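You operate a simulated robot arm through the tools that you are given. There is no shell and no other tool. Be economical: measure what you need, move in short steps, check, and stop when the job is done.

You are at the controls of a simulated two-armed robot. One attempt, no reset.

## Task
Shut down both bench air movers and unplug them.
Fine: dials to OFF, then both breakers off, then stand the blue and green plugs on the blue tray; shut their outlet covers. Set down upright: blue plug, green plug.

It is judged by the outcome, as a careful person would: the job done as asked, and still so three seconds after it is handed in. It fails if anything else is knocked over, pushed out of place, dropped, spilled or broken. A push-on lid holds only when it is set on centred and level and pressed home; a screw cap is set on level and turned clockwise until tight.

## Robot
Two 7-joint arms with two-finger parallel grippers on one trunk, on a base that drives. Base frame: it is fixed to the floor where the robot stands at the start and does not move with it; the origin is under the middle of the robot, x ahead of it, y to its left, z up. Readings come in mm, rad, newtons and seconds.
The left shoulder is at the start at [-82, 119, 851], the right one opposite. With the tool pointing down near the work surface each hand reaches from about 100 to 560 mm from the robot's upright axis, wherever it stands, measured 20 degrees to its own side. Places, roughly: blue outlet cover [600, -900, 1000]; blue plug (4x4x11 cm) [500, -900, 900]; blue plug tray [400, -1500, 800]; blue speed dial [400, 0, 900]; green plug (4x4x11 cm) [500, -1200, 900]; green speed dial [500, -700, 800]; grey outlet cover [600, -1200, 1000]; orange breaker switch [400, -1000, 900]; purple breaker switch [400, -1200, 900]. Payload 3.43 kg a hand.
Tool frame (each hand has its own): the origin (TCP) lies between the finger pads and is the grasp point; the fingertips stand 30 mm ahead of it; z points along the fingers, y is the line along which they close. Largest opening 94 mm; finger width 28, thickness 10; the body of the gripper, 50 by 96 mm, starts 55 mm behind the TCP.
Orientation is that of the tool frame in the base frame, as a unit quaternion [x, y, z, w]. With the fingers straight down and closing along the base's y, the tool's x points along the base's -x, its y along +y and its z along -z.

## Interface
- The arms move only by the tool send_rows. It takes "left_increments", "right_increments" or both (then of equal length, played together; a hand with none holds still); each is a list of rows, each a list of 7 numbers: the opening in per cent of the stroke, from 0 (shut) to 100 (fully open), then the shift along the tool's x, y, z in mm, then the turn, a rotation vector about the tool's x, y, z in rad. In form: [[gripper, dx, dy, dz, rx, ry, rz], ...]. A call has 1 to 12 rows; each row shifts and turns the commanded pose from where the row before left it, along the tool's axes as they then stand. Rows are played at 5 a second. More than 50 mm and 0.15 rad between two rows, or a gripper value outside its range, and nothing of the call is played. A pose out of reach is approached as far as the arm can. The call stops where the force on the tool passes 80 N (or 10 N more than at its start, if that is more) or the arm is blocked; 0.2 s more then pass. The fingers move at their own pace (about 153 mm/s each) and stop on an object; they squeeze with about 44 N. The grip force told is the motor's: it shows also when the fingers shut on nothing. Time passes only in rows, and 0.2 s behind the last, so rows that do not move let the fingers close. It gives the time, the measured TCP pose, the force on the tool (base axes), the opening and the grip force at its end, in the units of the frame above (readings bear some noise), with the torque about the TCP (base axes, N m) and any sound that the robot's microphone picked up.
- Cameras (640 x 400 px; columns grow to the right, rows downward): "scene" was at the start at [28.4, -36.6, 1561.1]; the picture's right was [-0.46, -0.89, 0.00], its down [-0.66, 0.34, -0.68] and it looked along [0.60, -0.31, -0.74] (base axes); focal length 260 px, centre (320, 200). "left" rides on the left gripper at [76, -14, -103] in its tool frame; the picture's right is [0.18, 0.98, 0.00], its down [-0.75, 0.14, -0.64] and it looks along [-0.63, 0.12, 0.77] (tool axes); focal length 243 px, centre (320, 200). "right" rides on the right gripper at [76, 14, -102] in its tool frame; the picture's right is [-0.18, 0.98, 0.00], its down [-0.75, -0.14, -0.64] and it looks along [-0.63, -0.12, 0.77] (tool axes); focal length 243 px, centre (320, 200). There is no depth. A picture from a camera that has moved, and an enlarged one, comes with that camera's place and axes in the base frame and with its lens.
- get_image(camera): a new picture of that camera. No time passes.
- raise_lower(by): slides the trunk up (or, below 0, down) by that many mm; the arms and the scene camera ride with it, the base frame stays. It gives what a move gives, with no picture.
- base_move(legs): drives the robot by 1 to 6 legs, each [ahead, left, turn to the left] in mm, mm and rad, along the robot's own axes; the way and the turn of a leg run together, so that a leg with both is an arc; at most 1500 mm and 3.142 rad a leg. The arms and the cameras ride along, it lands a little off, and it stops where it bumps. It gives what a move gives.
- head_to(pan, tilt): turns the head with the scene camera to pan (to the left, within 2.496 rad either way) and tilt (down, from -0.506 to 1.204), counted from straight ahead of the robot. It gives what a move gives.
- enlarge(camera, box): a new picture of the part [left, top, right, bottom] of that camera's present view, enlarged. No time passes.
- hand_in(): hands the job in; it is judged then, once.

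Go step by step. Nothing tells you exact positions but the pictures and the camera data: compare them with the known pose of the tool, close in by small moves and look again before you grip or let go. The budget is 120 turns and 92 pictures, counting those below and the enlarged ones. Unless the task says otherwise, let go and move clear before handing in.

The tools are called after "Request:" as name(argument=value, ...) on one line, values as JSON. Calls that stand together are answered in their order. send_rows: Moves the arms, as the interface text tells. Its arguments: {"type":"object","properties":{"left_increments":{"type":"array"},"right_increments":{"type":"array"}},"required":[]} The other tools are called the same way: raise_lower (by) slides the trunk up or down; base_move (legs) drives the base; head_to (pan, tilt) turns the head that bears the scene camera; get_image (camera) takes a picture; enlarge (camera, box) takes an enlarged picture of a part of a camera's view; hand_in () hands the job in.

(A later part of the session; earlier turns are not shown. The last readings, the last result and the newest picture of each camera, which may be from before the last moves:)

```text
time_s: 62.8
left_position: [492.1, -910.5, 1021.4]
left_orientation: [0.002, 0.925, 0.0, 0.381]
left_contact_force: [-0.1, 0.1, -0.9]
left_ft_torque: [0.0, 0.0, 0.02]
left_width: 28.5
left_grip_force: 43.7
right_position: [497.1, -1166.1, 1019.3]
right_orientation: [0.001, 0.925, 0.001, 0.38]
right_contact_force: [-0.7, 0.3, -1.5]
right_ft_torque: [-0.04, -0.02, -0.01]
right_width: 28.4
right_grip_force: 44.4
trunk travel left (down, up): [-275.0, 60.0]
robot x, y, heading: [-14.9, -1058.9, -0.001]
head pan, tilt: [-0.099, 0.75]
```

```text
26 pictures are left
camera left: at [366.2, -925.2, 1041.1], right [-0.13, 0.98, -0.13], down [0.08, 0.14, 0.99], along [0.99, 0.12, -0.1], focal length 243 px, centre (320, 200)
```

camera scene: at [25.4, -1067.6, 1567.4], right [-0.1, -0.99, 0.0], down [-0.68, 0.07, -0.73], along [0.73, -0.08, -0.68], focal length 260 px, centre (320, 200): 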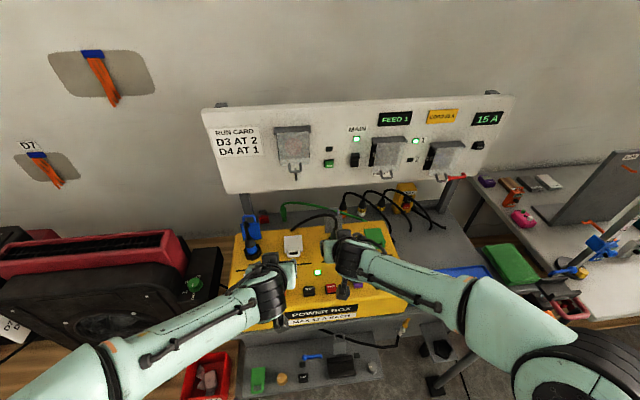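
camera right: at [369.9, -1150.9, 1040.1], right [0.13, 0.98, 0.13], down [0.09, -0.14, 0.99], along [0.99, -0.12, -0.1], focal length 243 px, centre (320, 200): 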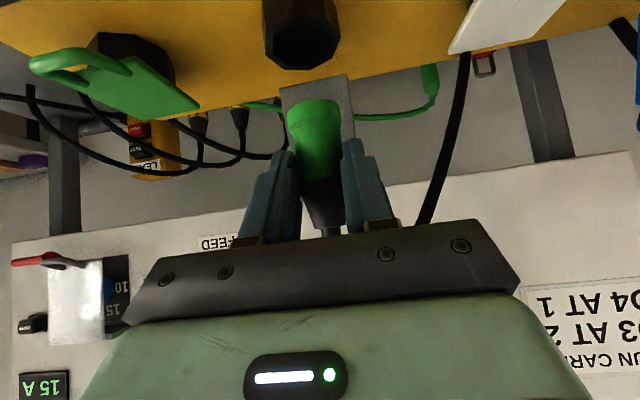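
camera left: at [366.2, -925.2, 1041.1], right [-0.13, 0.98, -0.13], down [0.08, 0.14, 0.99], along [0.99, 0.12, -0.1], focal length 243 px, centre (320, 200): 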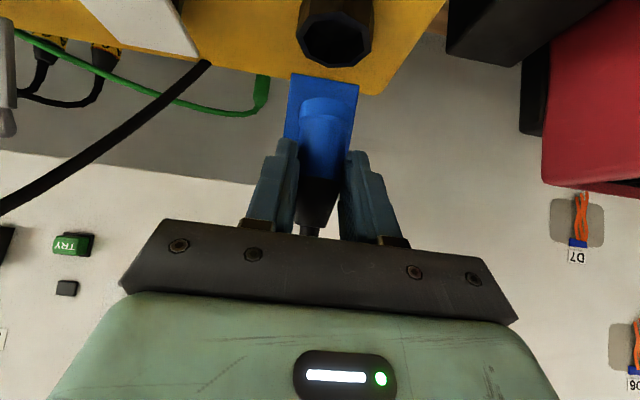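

Both plugs are out. Retract both hands, look toward the tray.

Request:
send_rows(left_increments=[[0, -15, 0, -15, 0, 0, 0], [0, -10, 0, -10, 0, 0, 0], [0, 28, 0, -28, 0, 0, 0], [0, 28, 0, -28, 0, 0, 0], [0, 28, 0, -28, 0, 0, 0]], right_increments=[[0, -15, 0, -15, 0, 0, 0], [0, -10, 0, -10, 0, 0, 0], [0, 28, 0, -28, 0, 0, 0], [0, 28, 0, -28, 0, 0, 0], [0, 28, 0, -28, 0, 0, 0]])

Request:
base_move(legs=[[0, -250, 0]])

Request:
head_to(pan=-0.3, tilt=0.85)

Request:
get_image(camera="scene")

```text
time_s: 64.0
left_position: [372.1, -915.0, 1057.0]
left_orientation: [0.001, 0.925, 0.001, 0.381]
left_contact_force: [-1.0, 0.8, -1.1]
left_ft_torque: [-0.01, 0.01, -0.01]
left_width: 28.7
left_grip_force: 44.1
right_position: [375.6, -1167.4, 1053.4]
right_orientation: [0.002, 0.925, 0.001, 0.38]
right_contact_force: [-0.8, -0.4, -1.3]
right_ft_torque: [-0.01, 0.02, 0.0]
right_width: 28.7
right_grip_force: 44.3
trunk travel left (down, up): [-275.0, 60.0]
robot x, y, heading: [-20.2, -1059.7, -0.004]
head pan, tilt: [-0.099, 0.75]
```

```text
time_s: 66.8
left_position: [372.1, -1169.3, 1057.2]
left_orientation: [0.002, 0.926, 0.001, 0.379]
left_contact_force: [1.0, -0.8, -1.0]
left_ft_torque: [0.0, 0.03, 0.02]
left_width: 28.4
left_grip_force: 43.9
right_position: [374.4, -1421.2, 1053.5]
right_orientation: [0.003, 0.925, 0.001, 0.379]
right_contact_force: [0.1, -0.5, -0.4]
right_ft_torque: [-0.01, 0.05, 0.03]
right_width: 28.5
right_grip_force: 44.3
trunk travel left (down, up): [-275.0, 60.0]
robot x, y, heading: [-14.2, -1313.8, -0.009]
head pan, tilt: [-0.099, 0.75]
```

```text
time_s: 67.5
left_position: [372.7, -1169.2, 1057.3]
left_orientation: [0.003, 0.925, 0.0, 0.38]
left_contact_force: [0.1, 0.6, -0.7]
left_ft_torque: [0.03, 0.03, -0.01]
left_width: 28.5
left_grip_force: 43.8
right_position: [375.6, -1420.1, 1053.7]
right_orientation: [0.003, 0.925, 0.001, 0.38]
right_contact_force: [-0.6, -0.5, -1.4]
right_ft_torque: [0.01, 0.01, 0.01]
right_width: 28.4
right_grip_force: 43.7
trunk travel left (down, up): [-275.0, 60.0]
robot x, y, heading: [-17.9, -1312.4, -0.008]
head pan, tilt: [-0.3, 0.85]
```

```text
25 pictures are left
camera scene: at [15.9, -1336.1, 1559.4], right [-0.3, -0.95, 0.0], down [-0.72, 0.23, -0.66], along [0.63, -0.2, -0.75], focal length 260 px, centre (320, 200)
```

scene: 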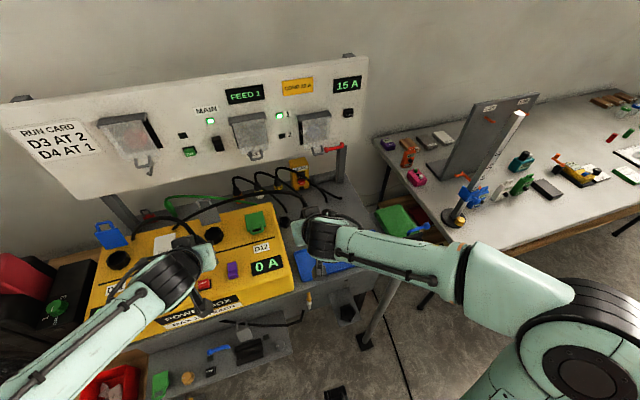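

Request:
enlarge(camera="scene", box=[260, 200, 460, 325])

Request:
get_image(camera="right")

```text
3.20 times, centred on (360, 262) of scene
camera zoom: at [15.9, -1336.1, 1559.4], right [-0.3, -0.95, 0.0], down [-0.72, 0.23, -0.66], along [0.63, -0.2, -0.75], focal length 832 px, centre (192, 0)
```

zoom: 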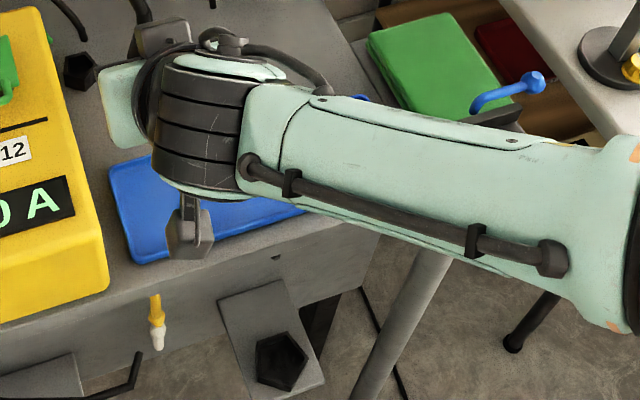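

```text
23 pictures are left
camera right: at [247.8, -1406.3, 1073.3], right [0.14, 0.98, 0.13], down [0.09, -0.15, 0.99], along [0.99, -0.12, -0.1], focal length 243 px, centre (320, 200)
```

right: 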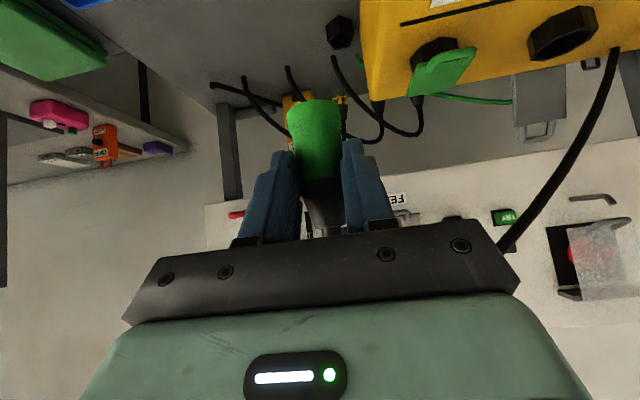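

Tray spans about x 350–459, y -1385 to -1558. I'll shift the base 70 mm more right, then set green at ≈[405, -1515] and blue at ≈[405, -1430].

Request:
base_move(legs=[[0, -70, 0.006]])

```text
time_s: 68.9
left_position: [371.7, -1240.6, 1057.4]
left_orientation: [0.001, 0.925, 0.002, 0.379]
left_contact_force: [0.4, 1.4, -1.9]
left_ft_torque: [0.01, 0.02, -0.01]
left_width: 28.4
left_grip_force: 43.9
right_position: [375.7, -1492.2, 1053.4]
right_orientation: [0.001, 0.925, 0.002, 0.38]
right_contact_force: [-0.2, 0.3, -0.6]
right_ft_torque: [-0.01, 0.0, 0.04]
right_width: 28.6
right_grip_force: 43.6
trunk travel left (down, up): [-275.0, 60.0]
robot x, y, heading: [-17.8, -1385.3, -0.005]
head pan, tilt: [-0.3, 0.85]
```

Request:
send_rows(right_increments=[[0, 22.8, -5.75, 31.3, 0, 0, 0], [0, 22.8, -5.75, 31.3, 0, 0, 0], [0, 22.8, -5.75, 31.3, 0, 0, 0], [0, 22.6, -5.75, 31.3, 0, 0, 0]])

Request:
get_image(camera="right")

Request:
get_image(camera="scene")

```text
time_s: 69.9
left_position: [373.3, -1240.2, 1057.6]
left_orientation: [-0.001, 0.925, 0.003, 0.379]
left_contact_force: [-0.3, 0.5, -0.8]
left_ft_torque: [0.0, 0.02, -0.03]
left_width: 28.6
left_grip_force: 43.8
right_position: [397.5, -1512.1, 900.5]
right_orientation: [0.001, 0.925, 0.002, 0.379]
right_contact_force: [1.5, -0.2, -0.4]
right_ft_torque: [0.01, 0.05, 0.0]
right_width: 28.4
right_grip_force: 44.0
trunk travel left (down, up): [-275.0, 60.0]
robot x, y, heading: [-18.4, -1383.2, 0.001]
head pan, tilt: [-0.3, 0.85]
```

```text
22 pictures are left
camera right: at [270.4, -1498.2, 921.2], right [0.13, 0.98, 0.13], down [0.09, -0.15, 0.99], along [0.99, -0.12, -0.1], focal length 243 px, centre (320, 200)
```

right: 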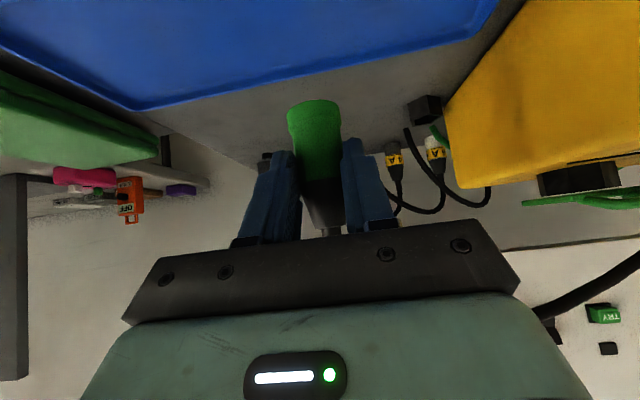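

```text
21 pictures are left
camera scene: at [16.5, -1408.8, 1559.4], right [-0.3, -0.95, 0.0], down [-0.72, 0.22, -0.66], along [0.63, -0.2, -0.75], focal length 260 px, centre (320, 200)
```

scene: 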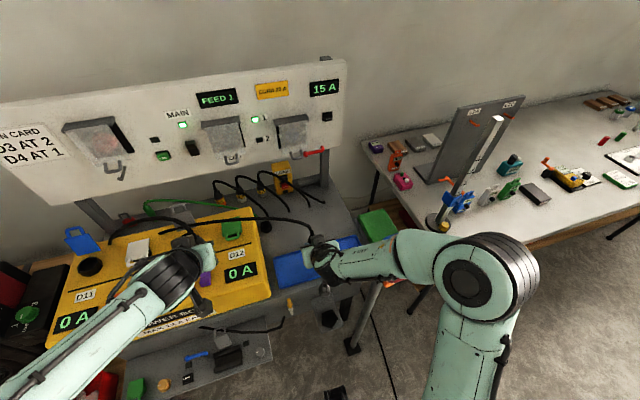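

Tray actually spans y ≈ -1390…-1660, so these spots are fine. Lower the green plug close to the tray.

Request:
send_rows(right_increments=[[0, 7, 0, 7, 0, 0, 0], [0, 7, 0, 7, 0, 0, 0], [0, 7, 0, 7, 0, 0, 0], [0, 3, 0, 3, 0, 0, 0]])

Request:
get_image(camera="right")

```text
time_s: 70.9
left_position: [371.4, -1240.2, 1057.2]
left_orientation: [0.0, 0.925, 0.002, 0.38]
left_contact_force: [0.2, -0.1, -1.1]
left_ft_torque: [0.0, 0.06, -0.02]
left_width: 28.5
left_grip_force: 44.4
right_position: [397.6, -1514.6, 867.6]
right_orientation: [0.0, 0.925, 0.002, 0.379]
right_contact_force: [-0.3, -0.4, -0.4]
right_ft_torque: [0.01, 0.0, -0.01]
right_width: 28.4
right_grip_force: 43.4
trunk travel left (down, up): [-275.0, 60.0]
robot x, y, heading: [-17.8, -1387.3, -0.001]
head pan, tilt: [-0.3, 0.85]
```

```text
20 pictures are left
camera right: at [269.4, -1500.2, 887.3], right [0.13, 0.98, 0.13], down [0.09, -0.14, 0.99], along [0.99, -0.12, -0.1], focal length 243 px, centre (320, 200)
```

right: 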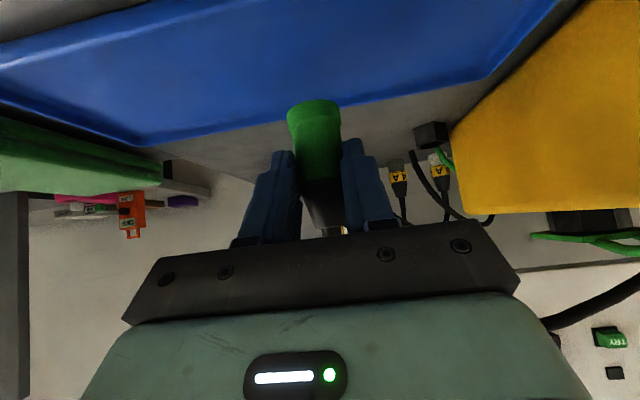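

Request:
send_rows(right_increments=[[0, 5, 0, 5, 0, 0, 0], [0, 4, 0, 4, 0, 0, 0], [0, 2, 0, 2, 0, 0, 0]])

Request:
send_rows(right_increments=[[0, 2, 0, 2, 0, 0, 0]])

Request:
send_rows(right_increments=[[0, 2, 0, 2, 0, 0, 0]])

```text
time_s: 71.7
left_position: [372.7, -1240.2, 1056.6]
left_orientation: [0.0, 0.925, 0.002, 0.379]
left_contact_force: [0.1, 0.6, -1.8]
left_ft_torque: [0.0, 0.0, 0.03]
left_width: 28.9
left_grip_force: 43.7
right_position: [398.2, -1515.7, 849.1]
right_orientation: [0.001, 0.925, 0.001, 0.38]
right_contact_force: [-0.5, -0.2, -1.5]
right_ft_torque: [-0.02, 0.01, -0.02]
right_width: 28.6
right_grip_force: 44.0
trunk travel left (down, up): [-275.0, 60.0]
robot x, y, heading: [-17.6, -1385.7, 0.002]
head pan, tilt: [-0.3, 0.85]
```

```text
time_s: 72.1
left_position: [371.8, -1239.7, 1056.9]
left_orientation: [0.0, 0.925, 0.002, 0.379]
left_contact_force: [0.5, 0.1, -1.1]
left_ft_torque: [0.01, 0.03, 0.0]
left_width: 28.7
left_grip_force: 44.4
right_position: [398.1, -1513.7, 849.0]
right_orientation: [0.0, 0.925, 0.002, 0.38]
right_contact_force: [0.7, 0.5, -1.7]
right_ft_torque: [0.0, 0.03, 0.01]
right_width: 28.4
right_grip_force: 43.5
trunk travel left (down, up): [-275.0, 60.0]
robot x, y, heading: [-18.6, -1385.6, -0.004]
head pan, tilt: [-0.3, 0.85]
```

```text
time_s: 72.5
left_position: [370.8, -1240.8, 1057.8]
left_orientation: [0.0, 0.925, 0.002, 0.379]
left_contact_force: [0.3, 0.2, 0.0]
left_ft_torque: [0.0, 0.01, 0.03]
left_width: 28.6
left_grip_force: 43.7
right_position: [399.0, -1514.4, 844.1]
right_orientation: [0.001, 0.925, 0.002, 0.38]
right_contact_force: [0.1, 1.2, -0.6]
right_ft_torque: [0.02, 0.0, -0.01]
right_width: 28.6
right_grip_force: 44.0
trunk travel left (down, up): [-275.0, 60.0]
robot x, y, heading: [-16.7, -1381.3, 0.0]
head pan, tilt: [-0.3, 0.85]
```

Request:
send_rows(right_increments=[[0, 1.5, 0, 1.5, 0, 0, 0]])

Request:
send_rows(right_increments=[[0, 1.5, 0, 1.5, 0, 0, 0]])

Request:
get_image(camera="right")

```text
time_s: 72.9
left_position: [372.2, -1239.8, 1056.5]
left_orientation: [0.0, 0.925, 0.002, 0.379]
left_contact_force: [0.8, -0.1, -0.5]
left_ft_torque: [0.0, -0.02, 0.0]
left_width: 28.3
left_grip_force: 44.4
right_position: [397.9, -1514.1, 843.1]
right_orientation: [0.0, 0.925, 0.002, 0.38]
right_contact_force: [-0.8, -0.3, -1.4]
right_ft_torque: [0.01, 0.03, 0.03]
right_width: 28.5
right_grip_force: 43.5
trunk travel left (down, up): [-275.0, 60.0]
robot x, y, heading: [-18.0, -1383.4, -0.001]
head pan, tilt: [-0.3, 0.85]
```

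```text
time_s: 73.3
left_position: [371.4, -1239.2, 1057.1]
left_orientation: [0.0, 0.925, 0.002, 0.38]
left_contact_force: [-0.5, -0.5, -1.9]
left_ft_torque: [-0.02, 0.01, 0.02]
left_width: 28.4
left_grip_force: 43.9
right_position: [398.6, -1512.9, 840.3]
right_orientation: [0.001, 0.925, 0.002, 0.38]
right_contact_force: [-0.3, -1.3, -0.5]
right_ft_torque: [0.01, 0.04, 0.05]
right_width: 28.8
right_grip_force: 44.2
trunk travel left (down, up): [-275.0, 60.0]
robot x, y, heading: [-18.9, -1386.8, -0.001]
head pan, tilt: [-0.3, 0.85]
```

```text
19 pictures are left
camera right: at [270.7, -1499.8, 861.0], right [0.13, 0.98, 0.13], down [0.09, -0.14, 0.99], along [0.99, -0.12, -0.1], focal length 243 px, centre (320, 200)
```

right: 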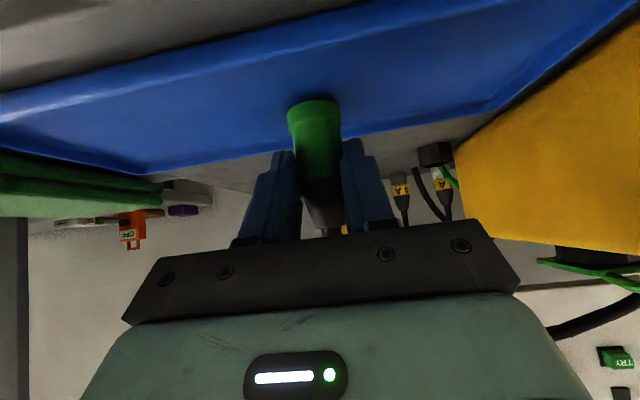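

Request:
send_rows(right_increments=[[0, 1.2, 0, 1.2, 0, 0, 0]])

Request:
send_rows(right_increments=[[0, 1.2, 0, 1.2, 0, 0, 0]])

Request:
send_rows(right_increments=[[0, 1, 0, 1, 0, 0, 0]])

```text
time_s: 73.7
left_position: [371.3, -1240.6, 1056.2]
left_orientation: [0.0, 0.926, 0.002, 0.379]
left_contact_force: [0.1, 0.7, -0.9]
left_ft_torque: [0.01, 0.01, 0.0]
left_width: 28.5
left_grip_force: 43.8
right_position: [398.1, -1513.8, 840.9]
right_orientation: [0.001, 0.926, 0.002, 0.379]
right_contact_force: [0.2, -0.4, 0.0]
right_ft_torque: [0.0, 0.04, 0.01]
right_width: 28.6
right_grip_force: 44.1
trunk travel left (down, up): [-275.0, 60.0]
robot x, y, heading: [-17.7, -1381.1, -0.001]
head pan, tilt: [-0.3, 0.85]
```

```text
time_s: 74.1
left_position: [371.3, -1240.3, 1057.6]
left_orientation: [0.0, 0.925, 0.002, 0.379]
left_contact_force: [0.3, 0.4, -0.3]
left_ft_torque: [0.03, 0.02, 0.0]
left_width: 28.4
left_grip_force: 44.2
right_position: [398.7, -1514.5, 836.7]
right_orientation: [0.0, 0.925, 0.002, 0.38]
right_contact_force: [-0.3, -0.8, -1.3]
right_ft_torque: [-0.01, 0.04, 0.01]
right_width: 28.6
right_grip_force: 44.3
trunk travel left (down, up): [-275.0, 60.0]
robot x, y, heading: [-18.5, -1385.7, -0.006]
head pan, tilt: [-0.3, 0.85]
```

```text
time_s: 74.5
left_position: [371.5, -1240.5, 1058.9]
left_orientation: [0.0, 0.925, 0.002, 0.381]
left_contact_force: [-0.3, 0.6, -1.4]
left_ft_torque: [-0.01, 0.0, 0.03]
left_width: 28.6
left_grip_force: 44.3
right_position: [398.3, -1514.4, 836.2]
right_orientation: [0.0, 0.925, 0.002, 0.379]
right_contact_force: [-2.6, 1.3, 6.2]
right_ft_torque: [0.15, 0.07, 0.11]
right_width: 28.5
right_grip_force: 43.9
trunk travel left (down, up): [-275.0, 60.0]
robot x, y, heading: [-18.3, -1387.0, -0.002]
head pan, tilt: [-0.3, 0.85]
```

Contact at 6 N: the plug stands on the tray. Open and check before backing off.

Request:
send_rows(right_increments=[[30, 0, 0, 0, 0, 0, 0], [50, 0, 0, 0, 0, 0, 0], [55, 0, 0, 0, 0, 0, 0], [55, 0, 0, -20, 0, 0, 0], [55, 0, 0, -40, 0, 0, 0], [55, 0, 0, -45, 0, 0, 0]])

Request:
get_image(camera="right")

```text
time_s: 75.9
left_position: [371.2, -1239.8, 1058.6]
left_orientation: [0.0, 0.925, 0.002, 0.381]
left_contact_force: [-0.4, 0.4, -1.0]
left_ft_torque: [-0.02, -0.02, -0.03]
left_width: 28.4
left_grip_force: 44.3
right_position: [322.2, -1514.5, 907.7]
right_orientation: [0.001, 0.926, 0.002, 0.378]
right_contact_force: [-0.1, -0.2, 0.3]
right_ft_torque: [-0.01, -0.03, 0.0]
right_width: 51.5
right_grip_force: 0.2
trunk travel left (down, up): [-275.0, 60.0]
robot x, y, heading: [-16.3, -1383.1, -0.003]
head pan, tilt: [-0.3, 0.85]
```

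```text
18 pictures are left
camera right: at [195.0, -1500.7, 928.6], right [0.13, 0.98, 0.13], down [0.09, -0.14, 0.99], along [0.99, -0.12, -0.1], focal length 243 px, centre (320, 200)
```

right: 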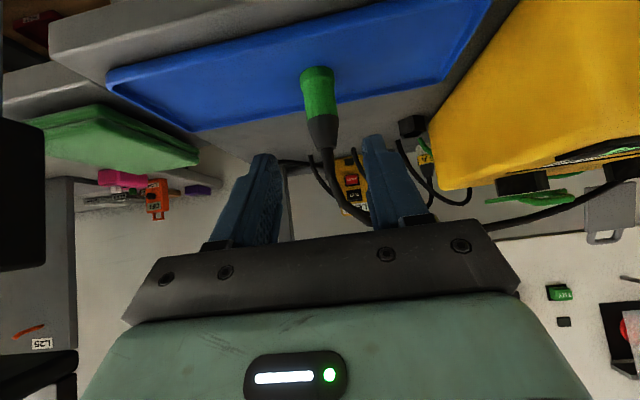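

Green plug stands upright on the tray. Move the right hand up and aside, and bring the left with the blue plug over the tray.

Request:
send_rows(left_increments=[[0, 0, 0, 0, 0, 0, 0], [0, 0, 0, 0, 0, 0, 0], [0, 0, -38, 0, 0, 0, 0], [0, 0, -38, 0, 0, 0, 0], [0, 0, -38, 0, 0, 0, 0], [0, 0, -38, 0, 0, 0, 0], [0, 0, -38, 0, 0, 0, 0]], right_increments=[[55, -25, -15, -25, 0, 0, 0], [55, -25, -15, -25, 0, 0, 0], [55, -25, -15, -25, 0, 0, 0], [55, -25, -15, -25, 0, 0, 0], [55, 0, -20, 0, 0, 0, 0], [55, 0, -20, 0, 0, 0, 0], [55, 0, 0, 0, 0, 0, 0]])

Request:
send_rows(left_increments=[[0, 22, 0, 31, 0, 0, 0], [0, 22, 0, 31, 0, 0, 0], [0, 22, 0, 31, 0, 0, 0], [0, 22, 0, 31, 0, 0, 0]])

Request:
get_image(camera="left")

```text
time_s: 77.5
left_position: [368.0, -1432.1, 1060.2]
left_orientation: [0.0, 0.925, 0.002, 0.38]
left_contact_force: [-0.1, 0.3, -1.3]
left_ft_torque: [0.0, 0.01, -0.01]
left_width: 28.7
left_grip_force: 43.8
right_position: [326.7, -1615.5, 1052.8]
right_orientation: [0.001, 0.925, 0.002, 0.38]
right_contact_force: [-0.3, -1.2, -0.7]
right_ft_torque: [-0.01, 0.01, 0.01]
right_width: 51.7
right_grip_force: 0.0
trunk travel left (down, up): [-275.0, 60.0]
robot x, y, heading: [-14.0, -1384.4, 0.0]
head pan, tilt: [-0.3, 0.85]
```

```text
time_s: 78.5
left_position: [397.1, -1430.6, 905.5]
left_orientation: [-0.001, 0.925, 0.002, 0.38]
left_contact_force: [0.2, 0.4, -0.8]
left_ft_torque: [0.01, -0.01, 0.01]
left_width: 28.4
left_grip_force: 44.1
right_position: [325.7, -1615.2, 1052.6]
right_orientation: [0.001, 0.925, 0.001, 0.379]
right_contact_force: [0.6, -0.4, 0.3]
right_ft_torque: [0.01, -0.01, -0.06]
right_width: 51.4
right_grip_force: 0.1
trunk travel left (down, up): [-275.0, 60.0]
robot x, y, heading: [-13.0, -1381.1, 0.004]
head pan, tilt: [-0.3, 0.85]
```

```text
17 pictures are left
camera left: at [272.0, -1444.3, 924.7], right [-0.13, 0.98, -0.13], down [0.09, 0.14, 0.99], along [0.99, 0.12, -0.1], focal length 243 px, centre (320, 200)
```

left: 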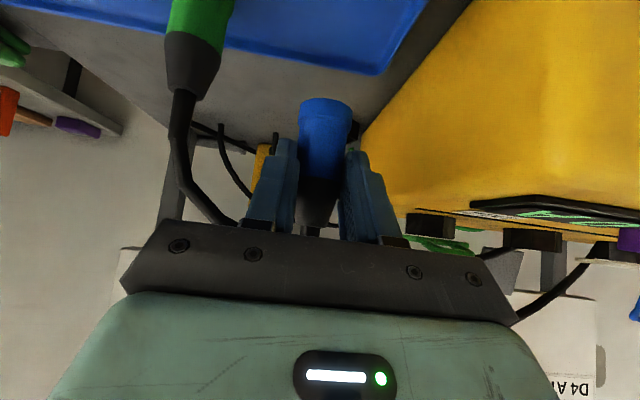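

Request:
send_rows(left_increments=[[0, 10, 0, 10, 0, 0, 0], [0, 10, 0, 10, 0, 0, 0], [0, 10, 0, 10, 0, 0, 0], [0, 8, 0, 8, 0, 0, 0], [0, 5, 0, 5, 0, 0, 0], [0, 1, 0, 1, 0, 0, 0]])

Request:
send_rows(left_increments=[[0, 1.4, 0, 1.4, 0, 0, 0]])

Request:
get_image(camera="left")

```text
time_s: 79.9
left_position: [395.6, -1429.6, 843.5]
left_orientation: [0.0, 0.925, 0.001, 0.38]
left_contact_force: [0.2, 0.5, -0.6]
left_ft_torque: [0.0, 0.02, -0.01]
left_width: 28.8
left_grip_force: 44.2
right_position: [325.2, -1615.9, 1052.9]
right_orientation: [0.001, 0.925, 0.002, 0.379]
right_contact_force: [-0.8, 0.1, -0.6]
right_ft_torque: [0.0, -0.03, 0.01]
right_width: 51.9
right_grip_force: 0.1
trunk travel left (down, up): [-275.0, 60.0]
robot x, y, heading: [-17.6, -1384.0, -0.0]
head pan, tilt: [-0.3, 0.85]
```

```text
time_s: 80.3
left_position: [396.0, -1430.0, 842.2]
left_orientation: [0.0, 0.925, 0.002, 0.38]
left_contact_force: [0.2, 0.1, -0.8]
left_ft_torque: [0.01, 0.02, -0.03]
left_width: 28.4
left_grip_force: 44.4
right_position: [326.2, -1616.3, 1053.4]
right_orientation: [0.001, 0.925, 0.001, 0.379]
right_contact_force: [0.1, -0.5, 0.1]
right_ft_torque: [-0.02, 0.0, -0.02]
right_width: 51.6
right_grip_force: 0.1
trunk travel left (down, up): [-275.0, 60.0]
robot x, y, heading: [-19.6, -1384.9, 0.0]
head pan, tilt: [-0.3, 0.85]
```

```text
16 pictures are left
camera left: at [269.7, -1443.5, 860.7], right [-0.13, 0.98, -0.13], down [0.08, 0.14, 0.99], along [0.99, 0.12, -0.1], focal length 243 px, centre (320, 200)
```

left: 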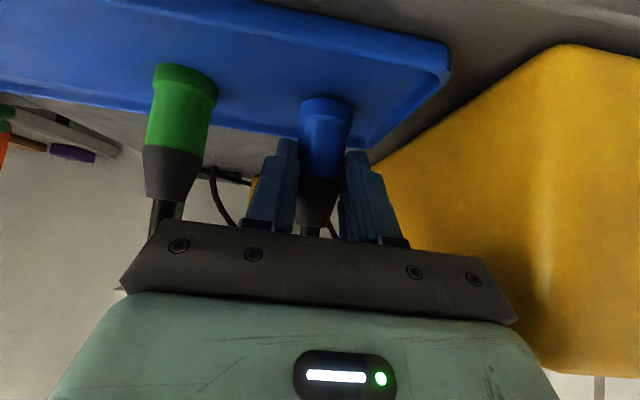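

Request:
send_rows(left_increments=[[0, 1.4, 0, 1.4, 0, 0, 0]])

Request:
send_rows(left_increments=[[0, 1, 0, 1, 0, 0, 0]])

Request:
send_rows(left_increments=[[0, 1, 0, 1, 0, 0, 0]])

```text
time_s: 80.7
left_position: [396.2, -1430.1, 840.4]
left_orientation: [0.0, 0.925, 0.002, 0.381]
left_contact_force: [0.1, -0.3, -1.0]
left_ft_torque: [-0.04, 0.05, -0.02]
left_width: 28.7
left_grip_force: 44.0
right_position: [326.3, -1615.4, 1052.6]
right_orientation: [0.001, 0.925, 0.002, 0.379]
right_contact_force: [0.3, 0.6, -0.5]
right_ft_torque: [0.0, 0.03, 0.02]
right_width: 51.7
right_grip_force: 0.0
trunk travel left (down, up): [-275.0, 60.0]
robot x, y, heading: [-22.6, -1385.3, 0.002]
head pan, tilt: [-0.3, 0.85]
```

```text
time_s: 81.1
left_position: [396.4, -1429.0, 838.6]
left_orientation: [0.001, 0.925, 0.001, 0.38]
left_contact_force: [-0.6, 0.1, -0.9]
left_ft_torque: [-0.01, 0.01, 0.02]
left_width: 28.4
left_grip_force: 44.4
right_position: [326.0, -1615.8, 1052.1]
right_orientation: [0.001, 0.925, 0.002, 0.379]
right_contact_force: [0.2, -0.4, -0.2]
right_ft_torque: [0.0, 0.03, -0.04]
right_width: 51.7
right_grip_force: 0.0
trunk travel left (down, up): [-275.0, 60.0]
robot x, y, heading: [-14.4, -1384.9, -0.0]
head pan, tilt: [-0.3, 0.85]
```

```text
time_s: 81.5
left_position: [396.4, -1429.5, 835.6]
left_orientation: [0.0, 0.925, 0.001, 0.38]
left_contact_force: [-0.7, 0.1, 0.0]
left_ft_torque: [-0.03, 0.0, -0.01]
left_width: 28.3
left_grip_force: 44.5
right_position: [327.0, -1615.3, 1052.5]
right_orientation: [0.0, 0.925, 0.002, 0.379]
right_contact_force: [0.2, -0.1, 0.3]
right_ft_torque: [0.0, 0.0, 0.03]
right_width: 51.5
right_grip_force: 0.1
trunk travel left (down, up): [-275.0, 60.0]
robot x, y, heading: [-18.3, -1385.8, -0.004]
head pan, tilt: [-0.3, 0.85]
```

Request:
send_rows(left_increments=[[0, 0.7, 0, 0.7, 0, 0, 0]])

Request:
send_rows(left_increments=[[0, 0.7, 0, 0.7, 0, 0, 0]])

```text
time_s: 81.9
left_position: [396.1, -1428.9, 839.0]
left_orientation: [0.0, 0.925, 0.002, 0.38]
left_contact_force: [-0.2, 0.0, 3.3]
left_ft_torque: [0.01, -0.05, 0.04]
left_width: 28.5
left_grip_force: 44.0
right_position: [325.6, -1615.5, 1052.9]
right_orientation: [0.001, 0.925, 0.002, 0.379]
right_contact_force: [-0.3, -0.5, -0.1]
right_ft_torque: [0.03, -0.01, 0.02]
right_width: 51.5
right_grip_force: 0.0
trunk travel left (down, up): [-275.0, 60.0]
robot x, y, heading: [-20.1, -1382.5, -0.006]
head pan, tilt: [-0.3, 0.85]
```

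```text
time_s: 82.3
left_position: [396.0, -1431.0, 838.1]
left_orientation: [-0.001, 0.924, 0.002, 0.381]
left_contact_force: [-1.2, 4.7, 12.2]
left_ft_torque: [0.13, -0.1, 0.08]
left_width: 28.4
left_grip_force: 44.2
right_position: [325.3, -1615.2, 1052.2]
right_orientation: [0.001, 0.925, 0.002, 0.38]
right_contact_force: [0.5, 0.4, 0.1]
right_ft_torque: [0.01, 0.0, 0.02]
right_width: 51.7
right_grip_force: 0.0
trunk travel left (down, up): [-275.0, 60.0]
robot x, y, heading: [-15.5, -1384.4, 0.001]
head pan, tilt: [-0.3, 0.85]
```

Contact made. Release the blue plug and back out.

Request:
send_rows(left_increments=[[30, 0, 0, 0, 0, 0, 0], [50, 0, 0, 0, 0, 0, 0], [55, 0, 0, 0, 0, 0, 0], [55, 0, 0, -20, 0, 0, 0], [55, 0, 0, -40, 0, 0, 0], [55, 0, 0, -45, 0, 0, 0], [55, -25, 0, -25, 0, 0, 0], [55, -25, 0, -25, 0, 0, 0], [55, -25, 0, -25, 0, 0, 0], [55, -25, 0, -25, 0, 0, 0]])

Request:
get_image(camera="scene")

```text
time_s: 84.5
left_position: [322.3, -1431.8, 1052.3]
left_orientation: [0.001, 0.925, 0.0, 0.379]
left_contact_force: [0.1, 0.6, -0.1]
left_ft_torque: [-0.01, 0.01, 0.0]
left_width: 51.6
left_grip_force: 0.2
right_position: [324.7, -1615.1, 1053.0]
right_orientation: [0.0, 0.925, 0.002, 0.38]
right_contact_force: [0.2, -0.3, -0.2]
right_ft_torque: [0.03, -0.02, 0.01]
right_width: 51.8
right_grip_force: 0.0
trunk travel left (down, up): [-275.0, 60.0]
robot x, y, heading: [-17.8, -1383.6, -0.003]
head pan, tilt: [-0.3, 0.85]
```

```text
15 pictures are left
camera scene: at [15.1, -1408.4, 1559.4], right [-0.3, -0.95, 0.0], down [-0.72, 0.22, -0.66], along [0.63, -0.2, -0.75], focal length 260 px, centre (320, 200)
```

scene: 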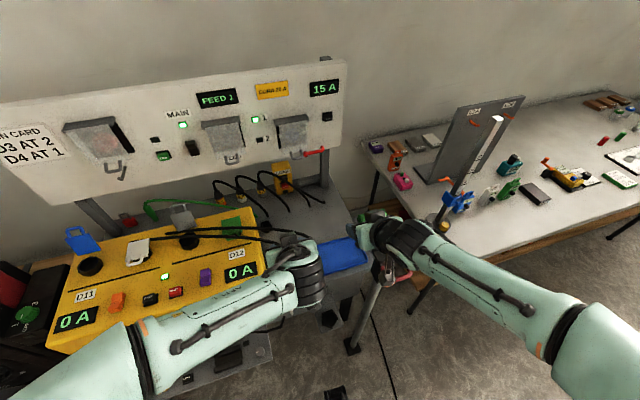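

Both plugs stand on the tray. Drive back left to close the covers and look at their geometry.

Request:
base_move(legs=[[0, 330, 0]])

Request:
head_to(pan=0.0, tilt=0.7)

Request:
enlarge(camera="scene", box=[200, 120, 520, 320])

Request:
get_image(camera="left")

```text
time_s: 88.0
left_position: [322.3, -1094.7, 1052.9]
left_orientation: [0.0, 0.925, 0.001, 0.379]
left_contact_force: [0.3, -0.2, 0.0]
left_ft_torque: [0.03, -0.01, -0.02]
left_width: 51.7
left_grip_force: 0.1
right_position: [325.5, -1278.5, 1051.9]
right_orientation: [-0.002, 0.926, 0.003, 0.379]
right_contact_force: [-1.0, 1.0, -0.1]
right_ft_torque: [-0.01, -0.03, 0.01]
right_width: 51.7
right_grip_force: 0.1
trunk travel left (down, up): [-275.0, 60.0]
robot x, y, heading: [-15.5, -1050.3, -0.001]
head pan, tilt: [-0.3, 0.85]
```

```text
time_s: 88.8
left_position: [323.4, -1096.5, 1053.1]
left_orientation: [-0.001, 0.925, 0.002, 0.379]
left_contact_force: [-0.5, -0.4, -0.1]
left_ft_torque: [0.01, -0.03, 0.0]
left_width: 52.1
left_grip_force: 0.0
right_position: [327.3, -1279.6, 1052.1]
right_orientation: [-0.002, 0.925, 0.002, 0.38]
right_contact_force: [0.0, 0.6, -0.2]
right_ft_torque: [0.0, -0.05, -0.01]
right_width: 52.1
right_grip_force: 0.2
trunk travel left (down, up): [-275.0, 60.0]
robot x, y, heading: [-17.7, -1050.9, 0.001]
head pan, tilt: [0.0, 0.7]
```

```text
2.00 times, centred on (360, 220) of scene
camera zoom: at [25.9, -1051.3, 1571.6], right [0.0, -1.0, 0.0], down [-0.64, 0.0, -0.76], along [0.76, 0.0, -0.64], focal length 520 px, centre (240, 160)
```

zoom: 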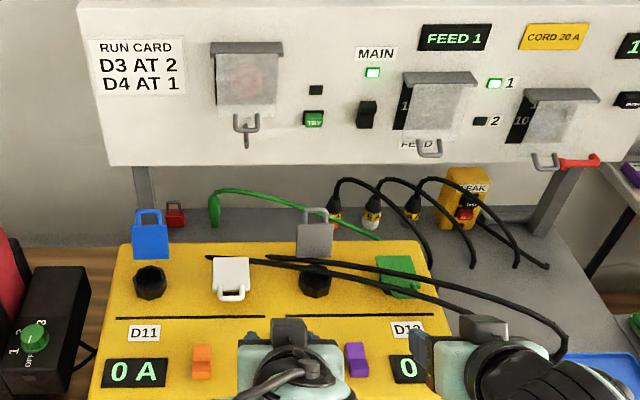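

```text
13 pictures are left
camera left: at [197.2, -1110.4, 1071.4], right [-0.14, 0.98, -0.13], down [0.08, 0.14, 0.99], along [0.99, 0.12, -0.1], focal length 243 px, centre (320, 200)
```

left: 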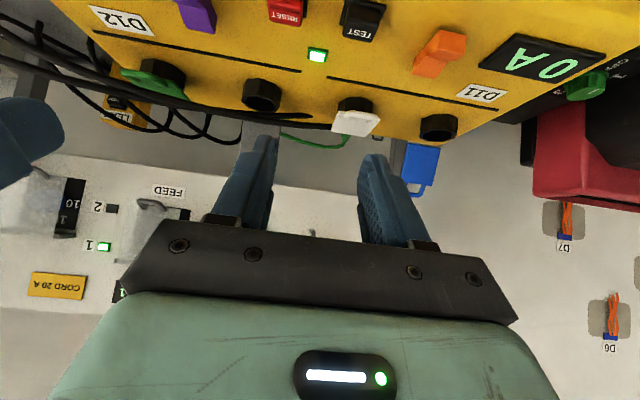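

Covers lean back ~20° with hinge ≈ [550, 930] (x,z) and handle tips ≈ [579, 1008]; blue at y≈-910, grey at y≈-1169. I'll line up each closed hand in y, then go forward above them.

Request:
send_rows(left_increments=[[0, -5, 46.5, -5, 0, 0, 0], [0, 0, 46.5, 0, 0, 0, 0], [0, 0, 46.5, 0, 0, 0, 0], [0, 0, 46.5, 0, 0, 0, 0], [0, -30, 0, 30, 0, 0, 0], [0, -30, 0, 30, 0, 0, 0], [0, -30, 0, 30, 0, 0, 0], [0, -30, 0, 30, 0, 0, 0], [0, -30, 0, 30, 0, 0, 0]], right_increments=[[0, -5, 27.7, -5, 0, 0, 0], [0, 0, 27.7, 0, 0, 0, 0], [0, 0, 27.7, 0, 0, 0, 0], [0, 0, 27.7, 0, 0, 0, 0], [0, -30, 0, 30, 0, 0, 0], [0, -30, 0, 30, 0, 0, 0], [0, -30, 0, 30, 0, 0, 0], [0, -30, 0, 30, 0, 0, 0], [0, -30, 0, 30, 0, 0, 0]])

Request:
get_image(camera="right")

Request:
get_image(camera="left")

```text
time_s: 90.8
left_position: [535.7, -908.2, 1060.1]
left_orientation: [-0.002, 0.925, 0.003, 0.379]
left_contact_force: [0.6, -0.6, 0.4]
left_ft_torque: [0.04, 0.07, 0.02]
left_width: 0.1
left_grip_force: 33.1
right_position: [540.8, -1165.3, 1058.8]
right_orientation: [-0.001, 0.926, 0.002, 0.378]
right_contact_force: [0.3, 0.0, -0.2]
right_ft_torque: [-0.01, 0.03, -0.04]
right_width: 0.0
right_grip_force: 33.2
trunk travel left (down, up): [-275.0, 60.0]
robot x, y, heading: [-18.3, -1050.1, 0.005]
head pan, tilt: [0.0, 0.7]
```

```text
12 pictures are left
camera right: at [413.2, -1152.4, 1079.3], right [0.13, 0.98, 0.13], down [0.09, -0.14, 0.99], along [0.99, -0.11, -0.11], focal length 243 px, centre (320, 200)
```

right: 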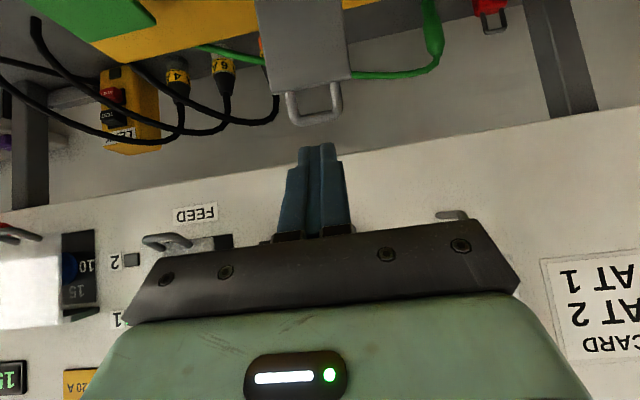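

```text
11 pictures are left
camera left: at [410.4, -923.1, 1079.0], right [-0.14, 0.98, -0.13], down [0.09, 0.14, 0.99], along [0.99, 0.12, -0.1], focal length 243 px, centre (320, 200)
```

left: 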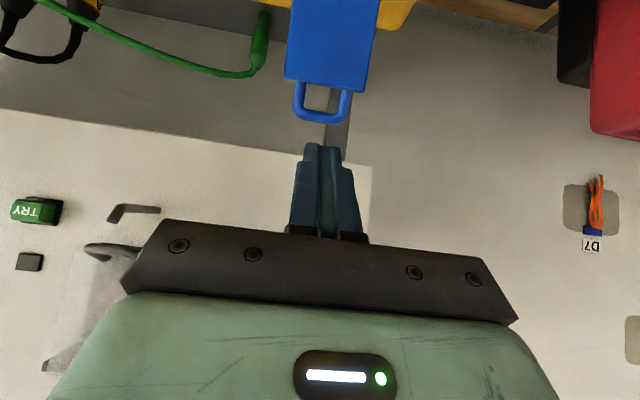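

Geometry confirmed: handle tips near [579, 1006]. Reach over them and dip behind.

Request:
send_rows(left_increments=[[0, -20, 0, 20, 0, 0, 0], [0, -19, 0, 19, 0, 0, 0], [0, 0, 0, 0, 0, 0, 0]], right_increments=[[0, -18, -1.5, 18, 0, 0, 0], [0, -18, -1.5, 18, 0, 0, 0], [0, 0, 0, 0, 0, 0, 0]])

Request:
send_rows(left_increments=[[0, 10.6, 0, 10.6, 0, 0, 0], [0, 10.6, 0, 10.6, 0, 0, 0], [0, 10, 0, 10, 0, 0, 0], [0, 0, 0, 0, 0, 0, 0]], right_increments=[[0, 10.6, 0, 10.6, 0, 0, 0], [0, 10.6, 0, 10.6, 0, 0, 0], [0, 10, 0, 10, 0, 0, 0], [0, 0, 0, 0, 0, 0, 0]])

Request:
get_image(camera="right")

```text
time_s: 91.6
left_position: [587.7, -905.8, 1058.8]
left_orientation: [-0.002, 0.925, 0.003, 0.38]
left_contact_force: [-0.2, 0.6, 0.2]
left_ft_torque: [0.02, -0.01, 0.0]
left_width: 0.0
left_grip_force: 33.2
right_position: [590.0, -1169.3, 1059.9]
right_orientation: [-0.002, 0.925, 0.002, 0.379]
right_contact_force: [-0.3, -0.7, -0.5]
right_ft_torque: [0.0, 0.04, 0.01]
right_width: 0.3
right_grip_force: 33.0
trunk travel left (down, up): [-275.0, 60.0]
robot x, y, heading: [-15.7, -1053.8, -0.0]
head pan, tilt: [0.0, 0.7]
```

```text
time_s: 92.6
left_position: [589.5, -906.6, 1016.0]
left_orientation: [-0.003, 0.924, 0.002, 0.383]
left_contact_force: [4.5, 1.5, 10.1]
left_ft_torque: [0.01, 0.06, 0.0]
left_width: 0.0
left_grip_force: 33.4
right_position: [589.8, -1170.2, 1020.3]
right_orientation: [-0.001, 0.922, 0.003, 0.386]
right_contact_force: [10.1, -0.8, 23.1]
right_ft_torque: [0.03, -0.07, 0.13]
right_width: 0.1
right_grip_force: 32.8
trunk travel left (down, up): [-275.0, 60.0]
robot x, y, heading: [-17.1, -1048.4, 0.002]
head pan, tilt: [0.0, 0.7]
```

```text
10 pictures are left
camera right: at [462.6, -1156.3, 1038.1], right [0.12, 0.98, 0.14], down [0.07, -0.15, 0.99], along [0.99, -0.11, -0.09], focal length 243 px, centre (320, 200)
```

right: 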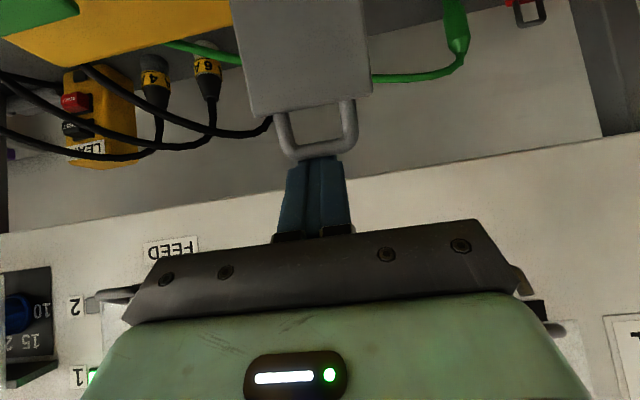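

Both fingers rest hooked behind the handle tips. Pull toward the robot along the arc.

Request:
send_rows(left_increments=[[0, 7, 0, -8, 0, 0, 0], [0, 8, 0, -8, 0, 0, 0], [0, 8, 0, -8, 0, 0, 0]], right_increments=[[0, 5, 0, -9, 0, 0, 0], [0, 8, 0, -8, 0, 0, 0], [0, 8, 0, -8, 0, 0, 0]])

Request:
get_image(camera="right")

```text
time_s: 93.4
left_position: [551.1, -906.8, 1021.4]
left_orientation: [-0.002, 0.922, 0.002, 0.386]
left_contact_force: [-2.8, 2.7, 29.6]
left_ft_torque: [0.02, 0.27, 0.01]
left_width: 0.0
left_grip_force: 32.8
right_position: [552.6, -1170.0, 1021.6]
right_orientation: [0.0, 0.923, 0.002, 0.384]
right_contact_force: [-3.1, -2.9, 27.2]
right_ft_torque: [-0.15, 0.27, -0.03]
right_width: 0.0
right_grip_force: 33.1
trunk travel left (down, up): [-275.0, 60.0]
robot x, y, heading: [-12.1, -1052.2, 0.006]
head pan, tilt: [0.0, 0.7]
```

```text
9 pictures are left
camera right: at [425.6, -1156.5, 1040.7], right [0.13, 0.98, 0.14], down [0.08, -0.15, 0.99], along [0.99, -0.11, -0.09], focal length 243 px, centre (320, 200)
```

right: 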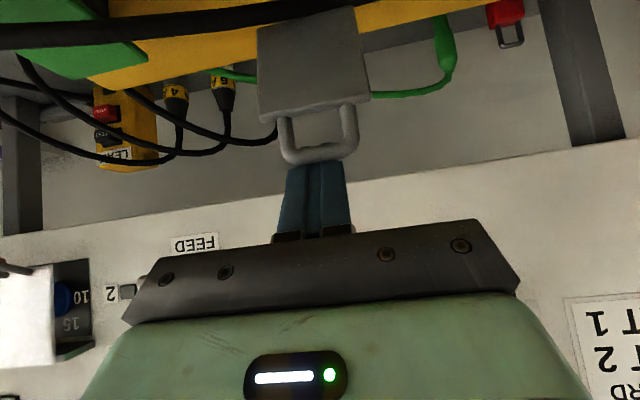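

Request:
send_rows(left_increments=[[0, 7, 0, -8, 0, 0, 0], [0, 8, 0, -8, 0, 0, 0], [0, 8, 0, -8, 0, 0, 0]], right_increments=[[0, 7, 0, -8, 0, 0, 0], [0, 8, 0, -8, 0, 0, 0], [0, 8, 0, -8, 0, 0, 0]])

Request:
get_image(camera="right")

```text
time_s: 94.2
left_position: [519.5, -907.6, 1011.6]
left_orientation: [-0.001, 0.926, 0.003, 0.377]
left_contact_force: [0.4, 0.1, 1.2]
left_ft_torque: [-0.01, 0.07, 0.01]
left_width: 0.1
left_grip_force: 33.3
right_position: [521.9, -1170.0, 1014.8]
right_orientation: [0.0, 0.925, 0.002, 0.379]
right_contact_force: [-0.3, -0.7, 0.6]
right_ft_torque: [0.0, 0.02, -0.02]
right_width: 0.0
right_grip_force: 32.9
trunk travel left (down, up): [-275.0, 60.0]
robot x, y, heading: [-15.4, -1049.5, 0.003]
head pan, tilt: [0.0, 0.7]
```

```text
8 pictures are left
camera right: at [394.9, -1156.3, 1035.7], right [0.13, 0.98, 0.13], down [0.09, -0.14, 0.99], along [0.99, -0.11, -0.11], focal length 243 px, centre (320, 200)
```

right: 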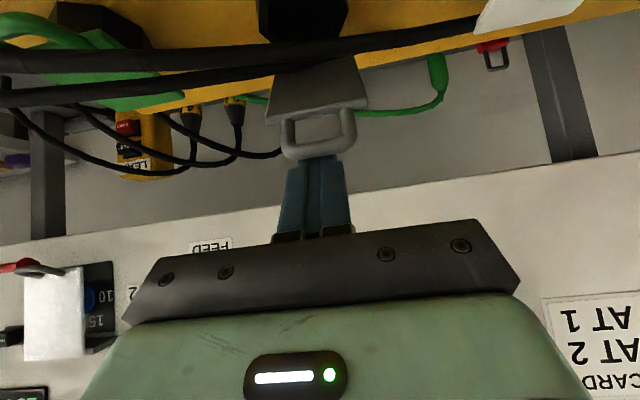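

Covers are past vertical and following. Continue forward-down.

Request:
send_rows(left_increments=[[0, 11.5, 0, -3.5, 0, 0, 0], [0, 11.5, 0, -3.5, 0, 0, 0], [0, 11.5, 0, -3.5, 0, 0, 0]], right_increments=[[0, 11.5, 0, -3.5, 0, 0, 0], [0, 11.5, 0, -3.5, 0, 0, 0], [0, 11.5, 0, -3.5, 0, 0, 0]])

Request:
get_image(camera="right")

```text
time_s: 95.0
left_position: [489.7, -909.2, 999.5]
left_orientation: [-0.003, 0.925, 0.002, 0.38]
left_contact_force: [-0.4, -0.2, -1.0]
left_ft_torque: [0.01, 0.0, -0.02]
left_width: 0.1
left_grip_force: 32.6
right_position: [492.1, -1170.1, 1002.0]
right_orientation: [-0.002, 0.925, 0.003, 0.379]
right_contact_force: [0.8, 1.0, -0.2]
right_ft_torque: [0.0, 0.01, 0.0]
right_width: 0.1
right_grip_force: 33.3
trunk travel left (down, up): [-275.0, 60.0]
robot x, y, heading: [-17.6, -1052.7, 0.003]
head pan, tilt: [0.0, 0.7]
```

```text
7 pictures are left
camera right: at [364.1, -1157.0, 1021.8], right [0.13, 0.98, 0.13], down [0.09, -0.14, 0.99], along [0.99, -0.11, -0.1], focal length 243 px, centre (320, 200)
```

right: 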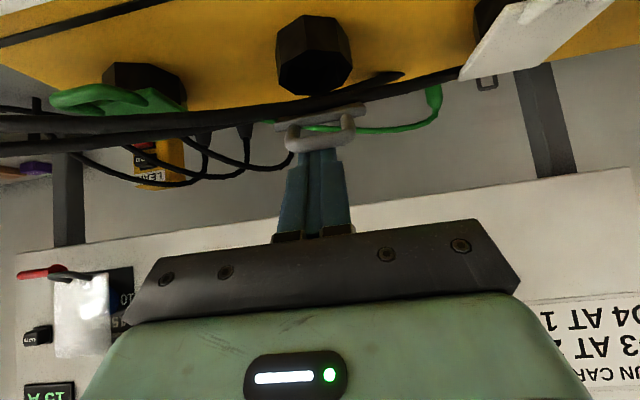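

Request:
send_rows(left_increments=[[0, 5, 0, 7, 0, 0, 0], [0, 6, 0, 8, 0, 0, 0], [0, 6, 0, 8, 0, 0, 0], [0, 3, 0, 3, 0, 0, 0]], right_increments=[[0, 5, 0, 7, 0, 0, 0], [0, 6, 0, 8, 0, 0, 0], [0, 6, 0, 8, 0, 0, 0], [0, 3, 0, 3, 0, 0, 0]])

Request:
get_image(camera="right")

```text
time_s: 96.0
left_position: [495.1, -907.7, 966.1]
left_orientation: [-0.002, 0.925, 0.003, 0.379]
left_contact_force: [0.0, 0.3, -0.6]
left_ft_torque: [-0.01, 0.02, -0.01]
left_width: 0.1
left_grip_force: 33.0
right_position: [496.4, -1170.7, 968.7]
right_orientation: [-0.001, 0.925, 0.003, 0.379]
right_contact_force: [0.0, 0.0, -0.5]
right_ft_torque: [0.01, -0.02, -0.01]
right_width: 0.0
right_grip_force: 32.8
trunk travel left (down, up): [-275.0, 60.0]
robot x, y, heading: [-14.9, -1047.3, 0.006]
head pan, tilt: [0.0, 0.7]
```

```text
6 pictures are left
camera right: at [369.2, -1157.2, 989.0], right [0.13, 0.98, 0.13], down [0.09, -0.14, 0.99], along [0.99, -0.11, -0.1], focal length 243 px, centre (320, 200)
```

right: 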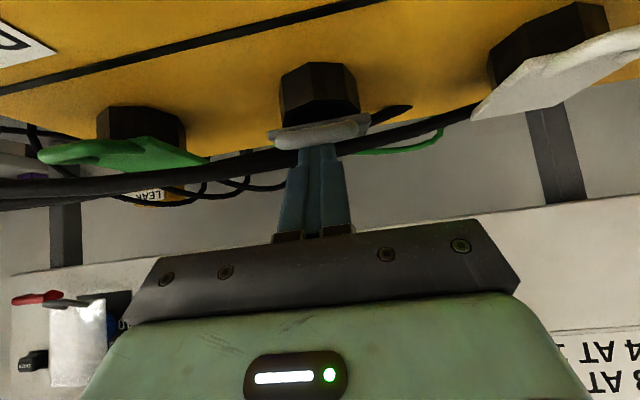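

Grey cover is nearly flat on its socket. Press gently down.

Request:
send_rows(left_increments=[[0, 1.4, 0, 1.4, 0, 0, 0], [0, 1.4, 0, 1.4, 0, 0, 0]], right_increments=[[0, 1.4, 0, 1.4, 0, 0, 0], [0, 1.4, 0, 1.4, 0, 0, 0]])

Request:
send_rows(left_increments=[[0, 1.4, 0, 1.4, 0, 0, 0], [0, 0.7, 0, 0.7, 0, 0, 0]], right_increments=[[0, 1.4, 0, 1.4, 0, 0, 0], [0, 0.7, 0, 0.7, 0, 0, 0]])

```text
time_s: 96.6
left_position: [495.2, -908.4, 961.6]
left_orientation: [-0.001, 0.925, 0.002, 0.379]
left_contact_force: [1.1, -1.4, 0.2]
left_ft_torque: [0.03, -0.01, 0.03]
left_width: 0.0
left_grip_force: 32.9
right_position: [495.6, -1170.4, 964.6]
right_orientation: [-0.001, 0.925, 0.003, 0.379]
right_contact_force: [0.1, 0.5, 0.0]
right_ft_torque: [0.0, 0.01, -0.03]
right_width: 0.0
right_grip_force: 32.7
trunk travel left (down, up): [-275.0, 60.0]
robot x, y, heading: [-16.6, -1048.9, 0.002]
head pan, tilt: [0.0, 0.7]
```

```text
time_s: 97.2
left_position: [494.3, -907.8, 960.7]
left_orientation: [-0.003, 0.925, 0.002, 0.38]
left_contact_force: [-2.0, 3.1, 7.8]
left_ft_torque: [0.11, -0.06, 0.02]
left_width: 0.0
left_grip_force: 32.6
right_position: [494.6, -1169.6, 962.0]
right_orientation: [-0.002, 0.925, 0.003, 0.38]
right_contact_force: [0.4, -0.1, 0.4]
right_ft_torque: [0.03, 0.01, 0.01]
right_width: 0.1
right_grip_force: 33.0
trunk travel left (down, up): [-275.0, 60.0]
robot x, y, heading: [-16.4, -1048.8, -0.001]
head pan, tilt: [0.0, 0.7]
```

Request:
send_rows(left_increments=[[0, 0.7, 0, 0.7, 0, 0, 0], [0, 0.7, 0, 0.7, 0, 0, 0]], right_increments=[[0, 1.4, 0, 1.4, 0, 0, 0], [0, 1.4, 0, 1.4, 0, 0, 0]])

Request:
get_image(camera="left")

```text
time_s: 97.8
left_position: [493.9, -907.0, 960.7]
left_orientation: [-0.003, 0.924, 0.002, 0.383]
left_contact_force: [5.3, 4.0, 16.6]
left_ft_torque: [0.14, -0.38, 0.11]
left_width: 0.0
left_grip_force: 33.0
right_position: [495.1, -1170.9, 961.1]
right_orientation: [-0.002, 0.925, 0.004, 0.381]
right_contact_force: [-3.6, -1.6, 9.2]
right_ft_torque: [-0.05, -0.02, 0.01]
right_width: 0.0
right_grip_force: 32.9
trunk travel left (down, up): [-275.0, 60.0]
robot x, y, heading: [-19.8, -1053.5, 0.001]
head pan, tilt: [0.0, 0.7]
```

```text
5 pictures are left
camera left: at [368.4, -922.2, 978.7], right [-0.14, 0.98, -0.13], down [0.08, 0.14, 0.99], along [0.99, 0.12, -0.1], focal length 243 px, centre (320, 200)
```

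left: 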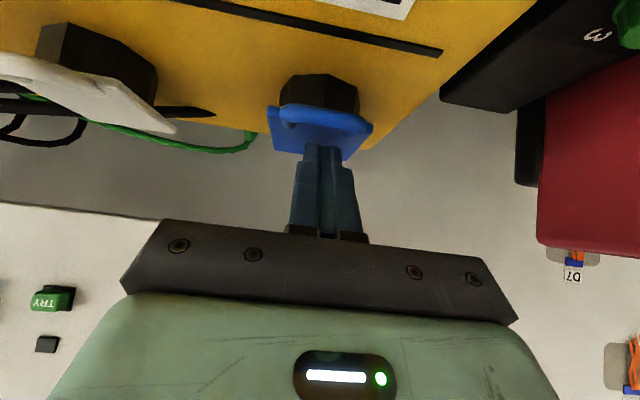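

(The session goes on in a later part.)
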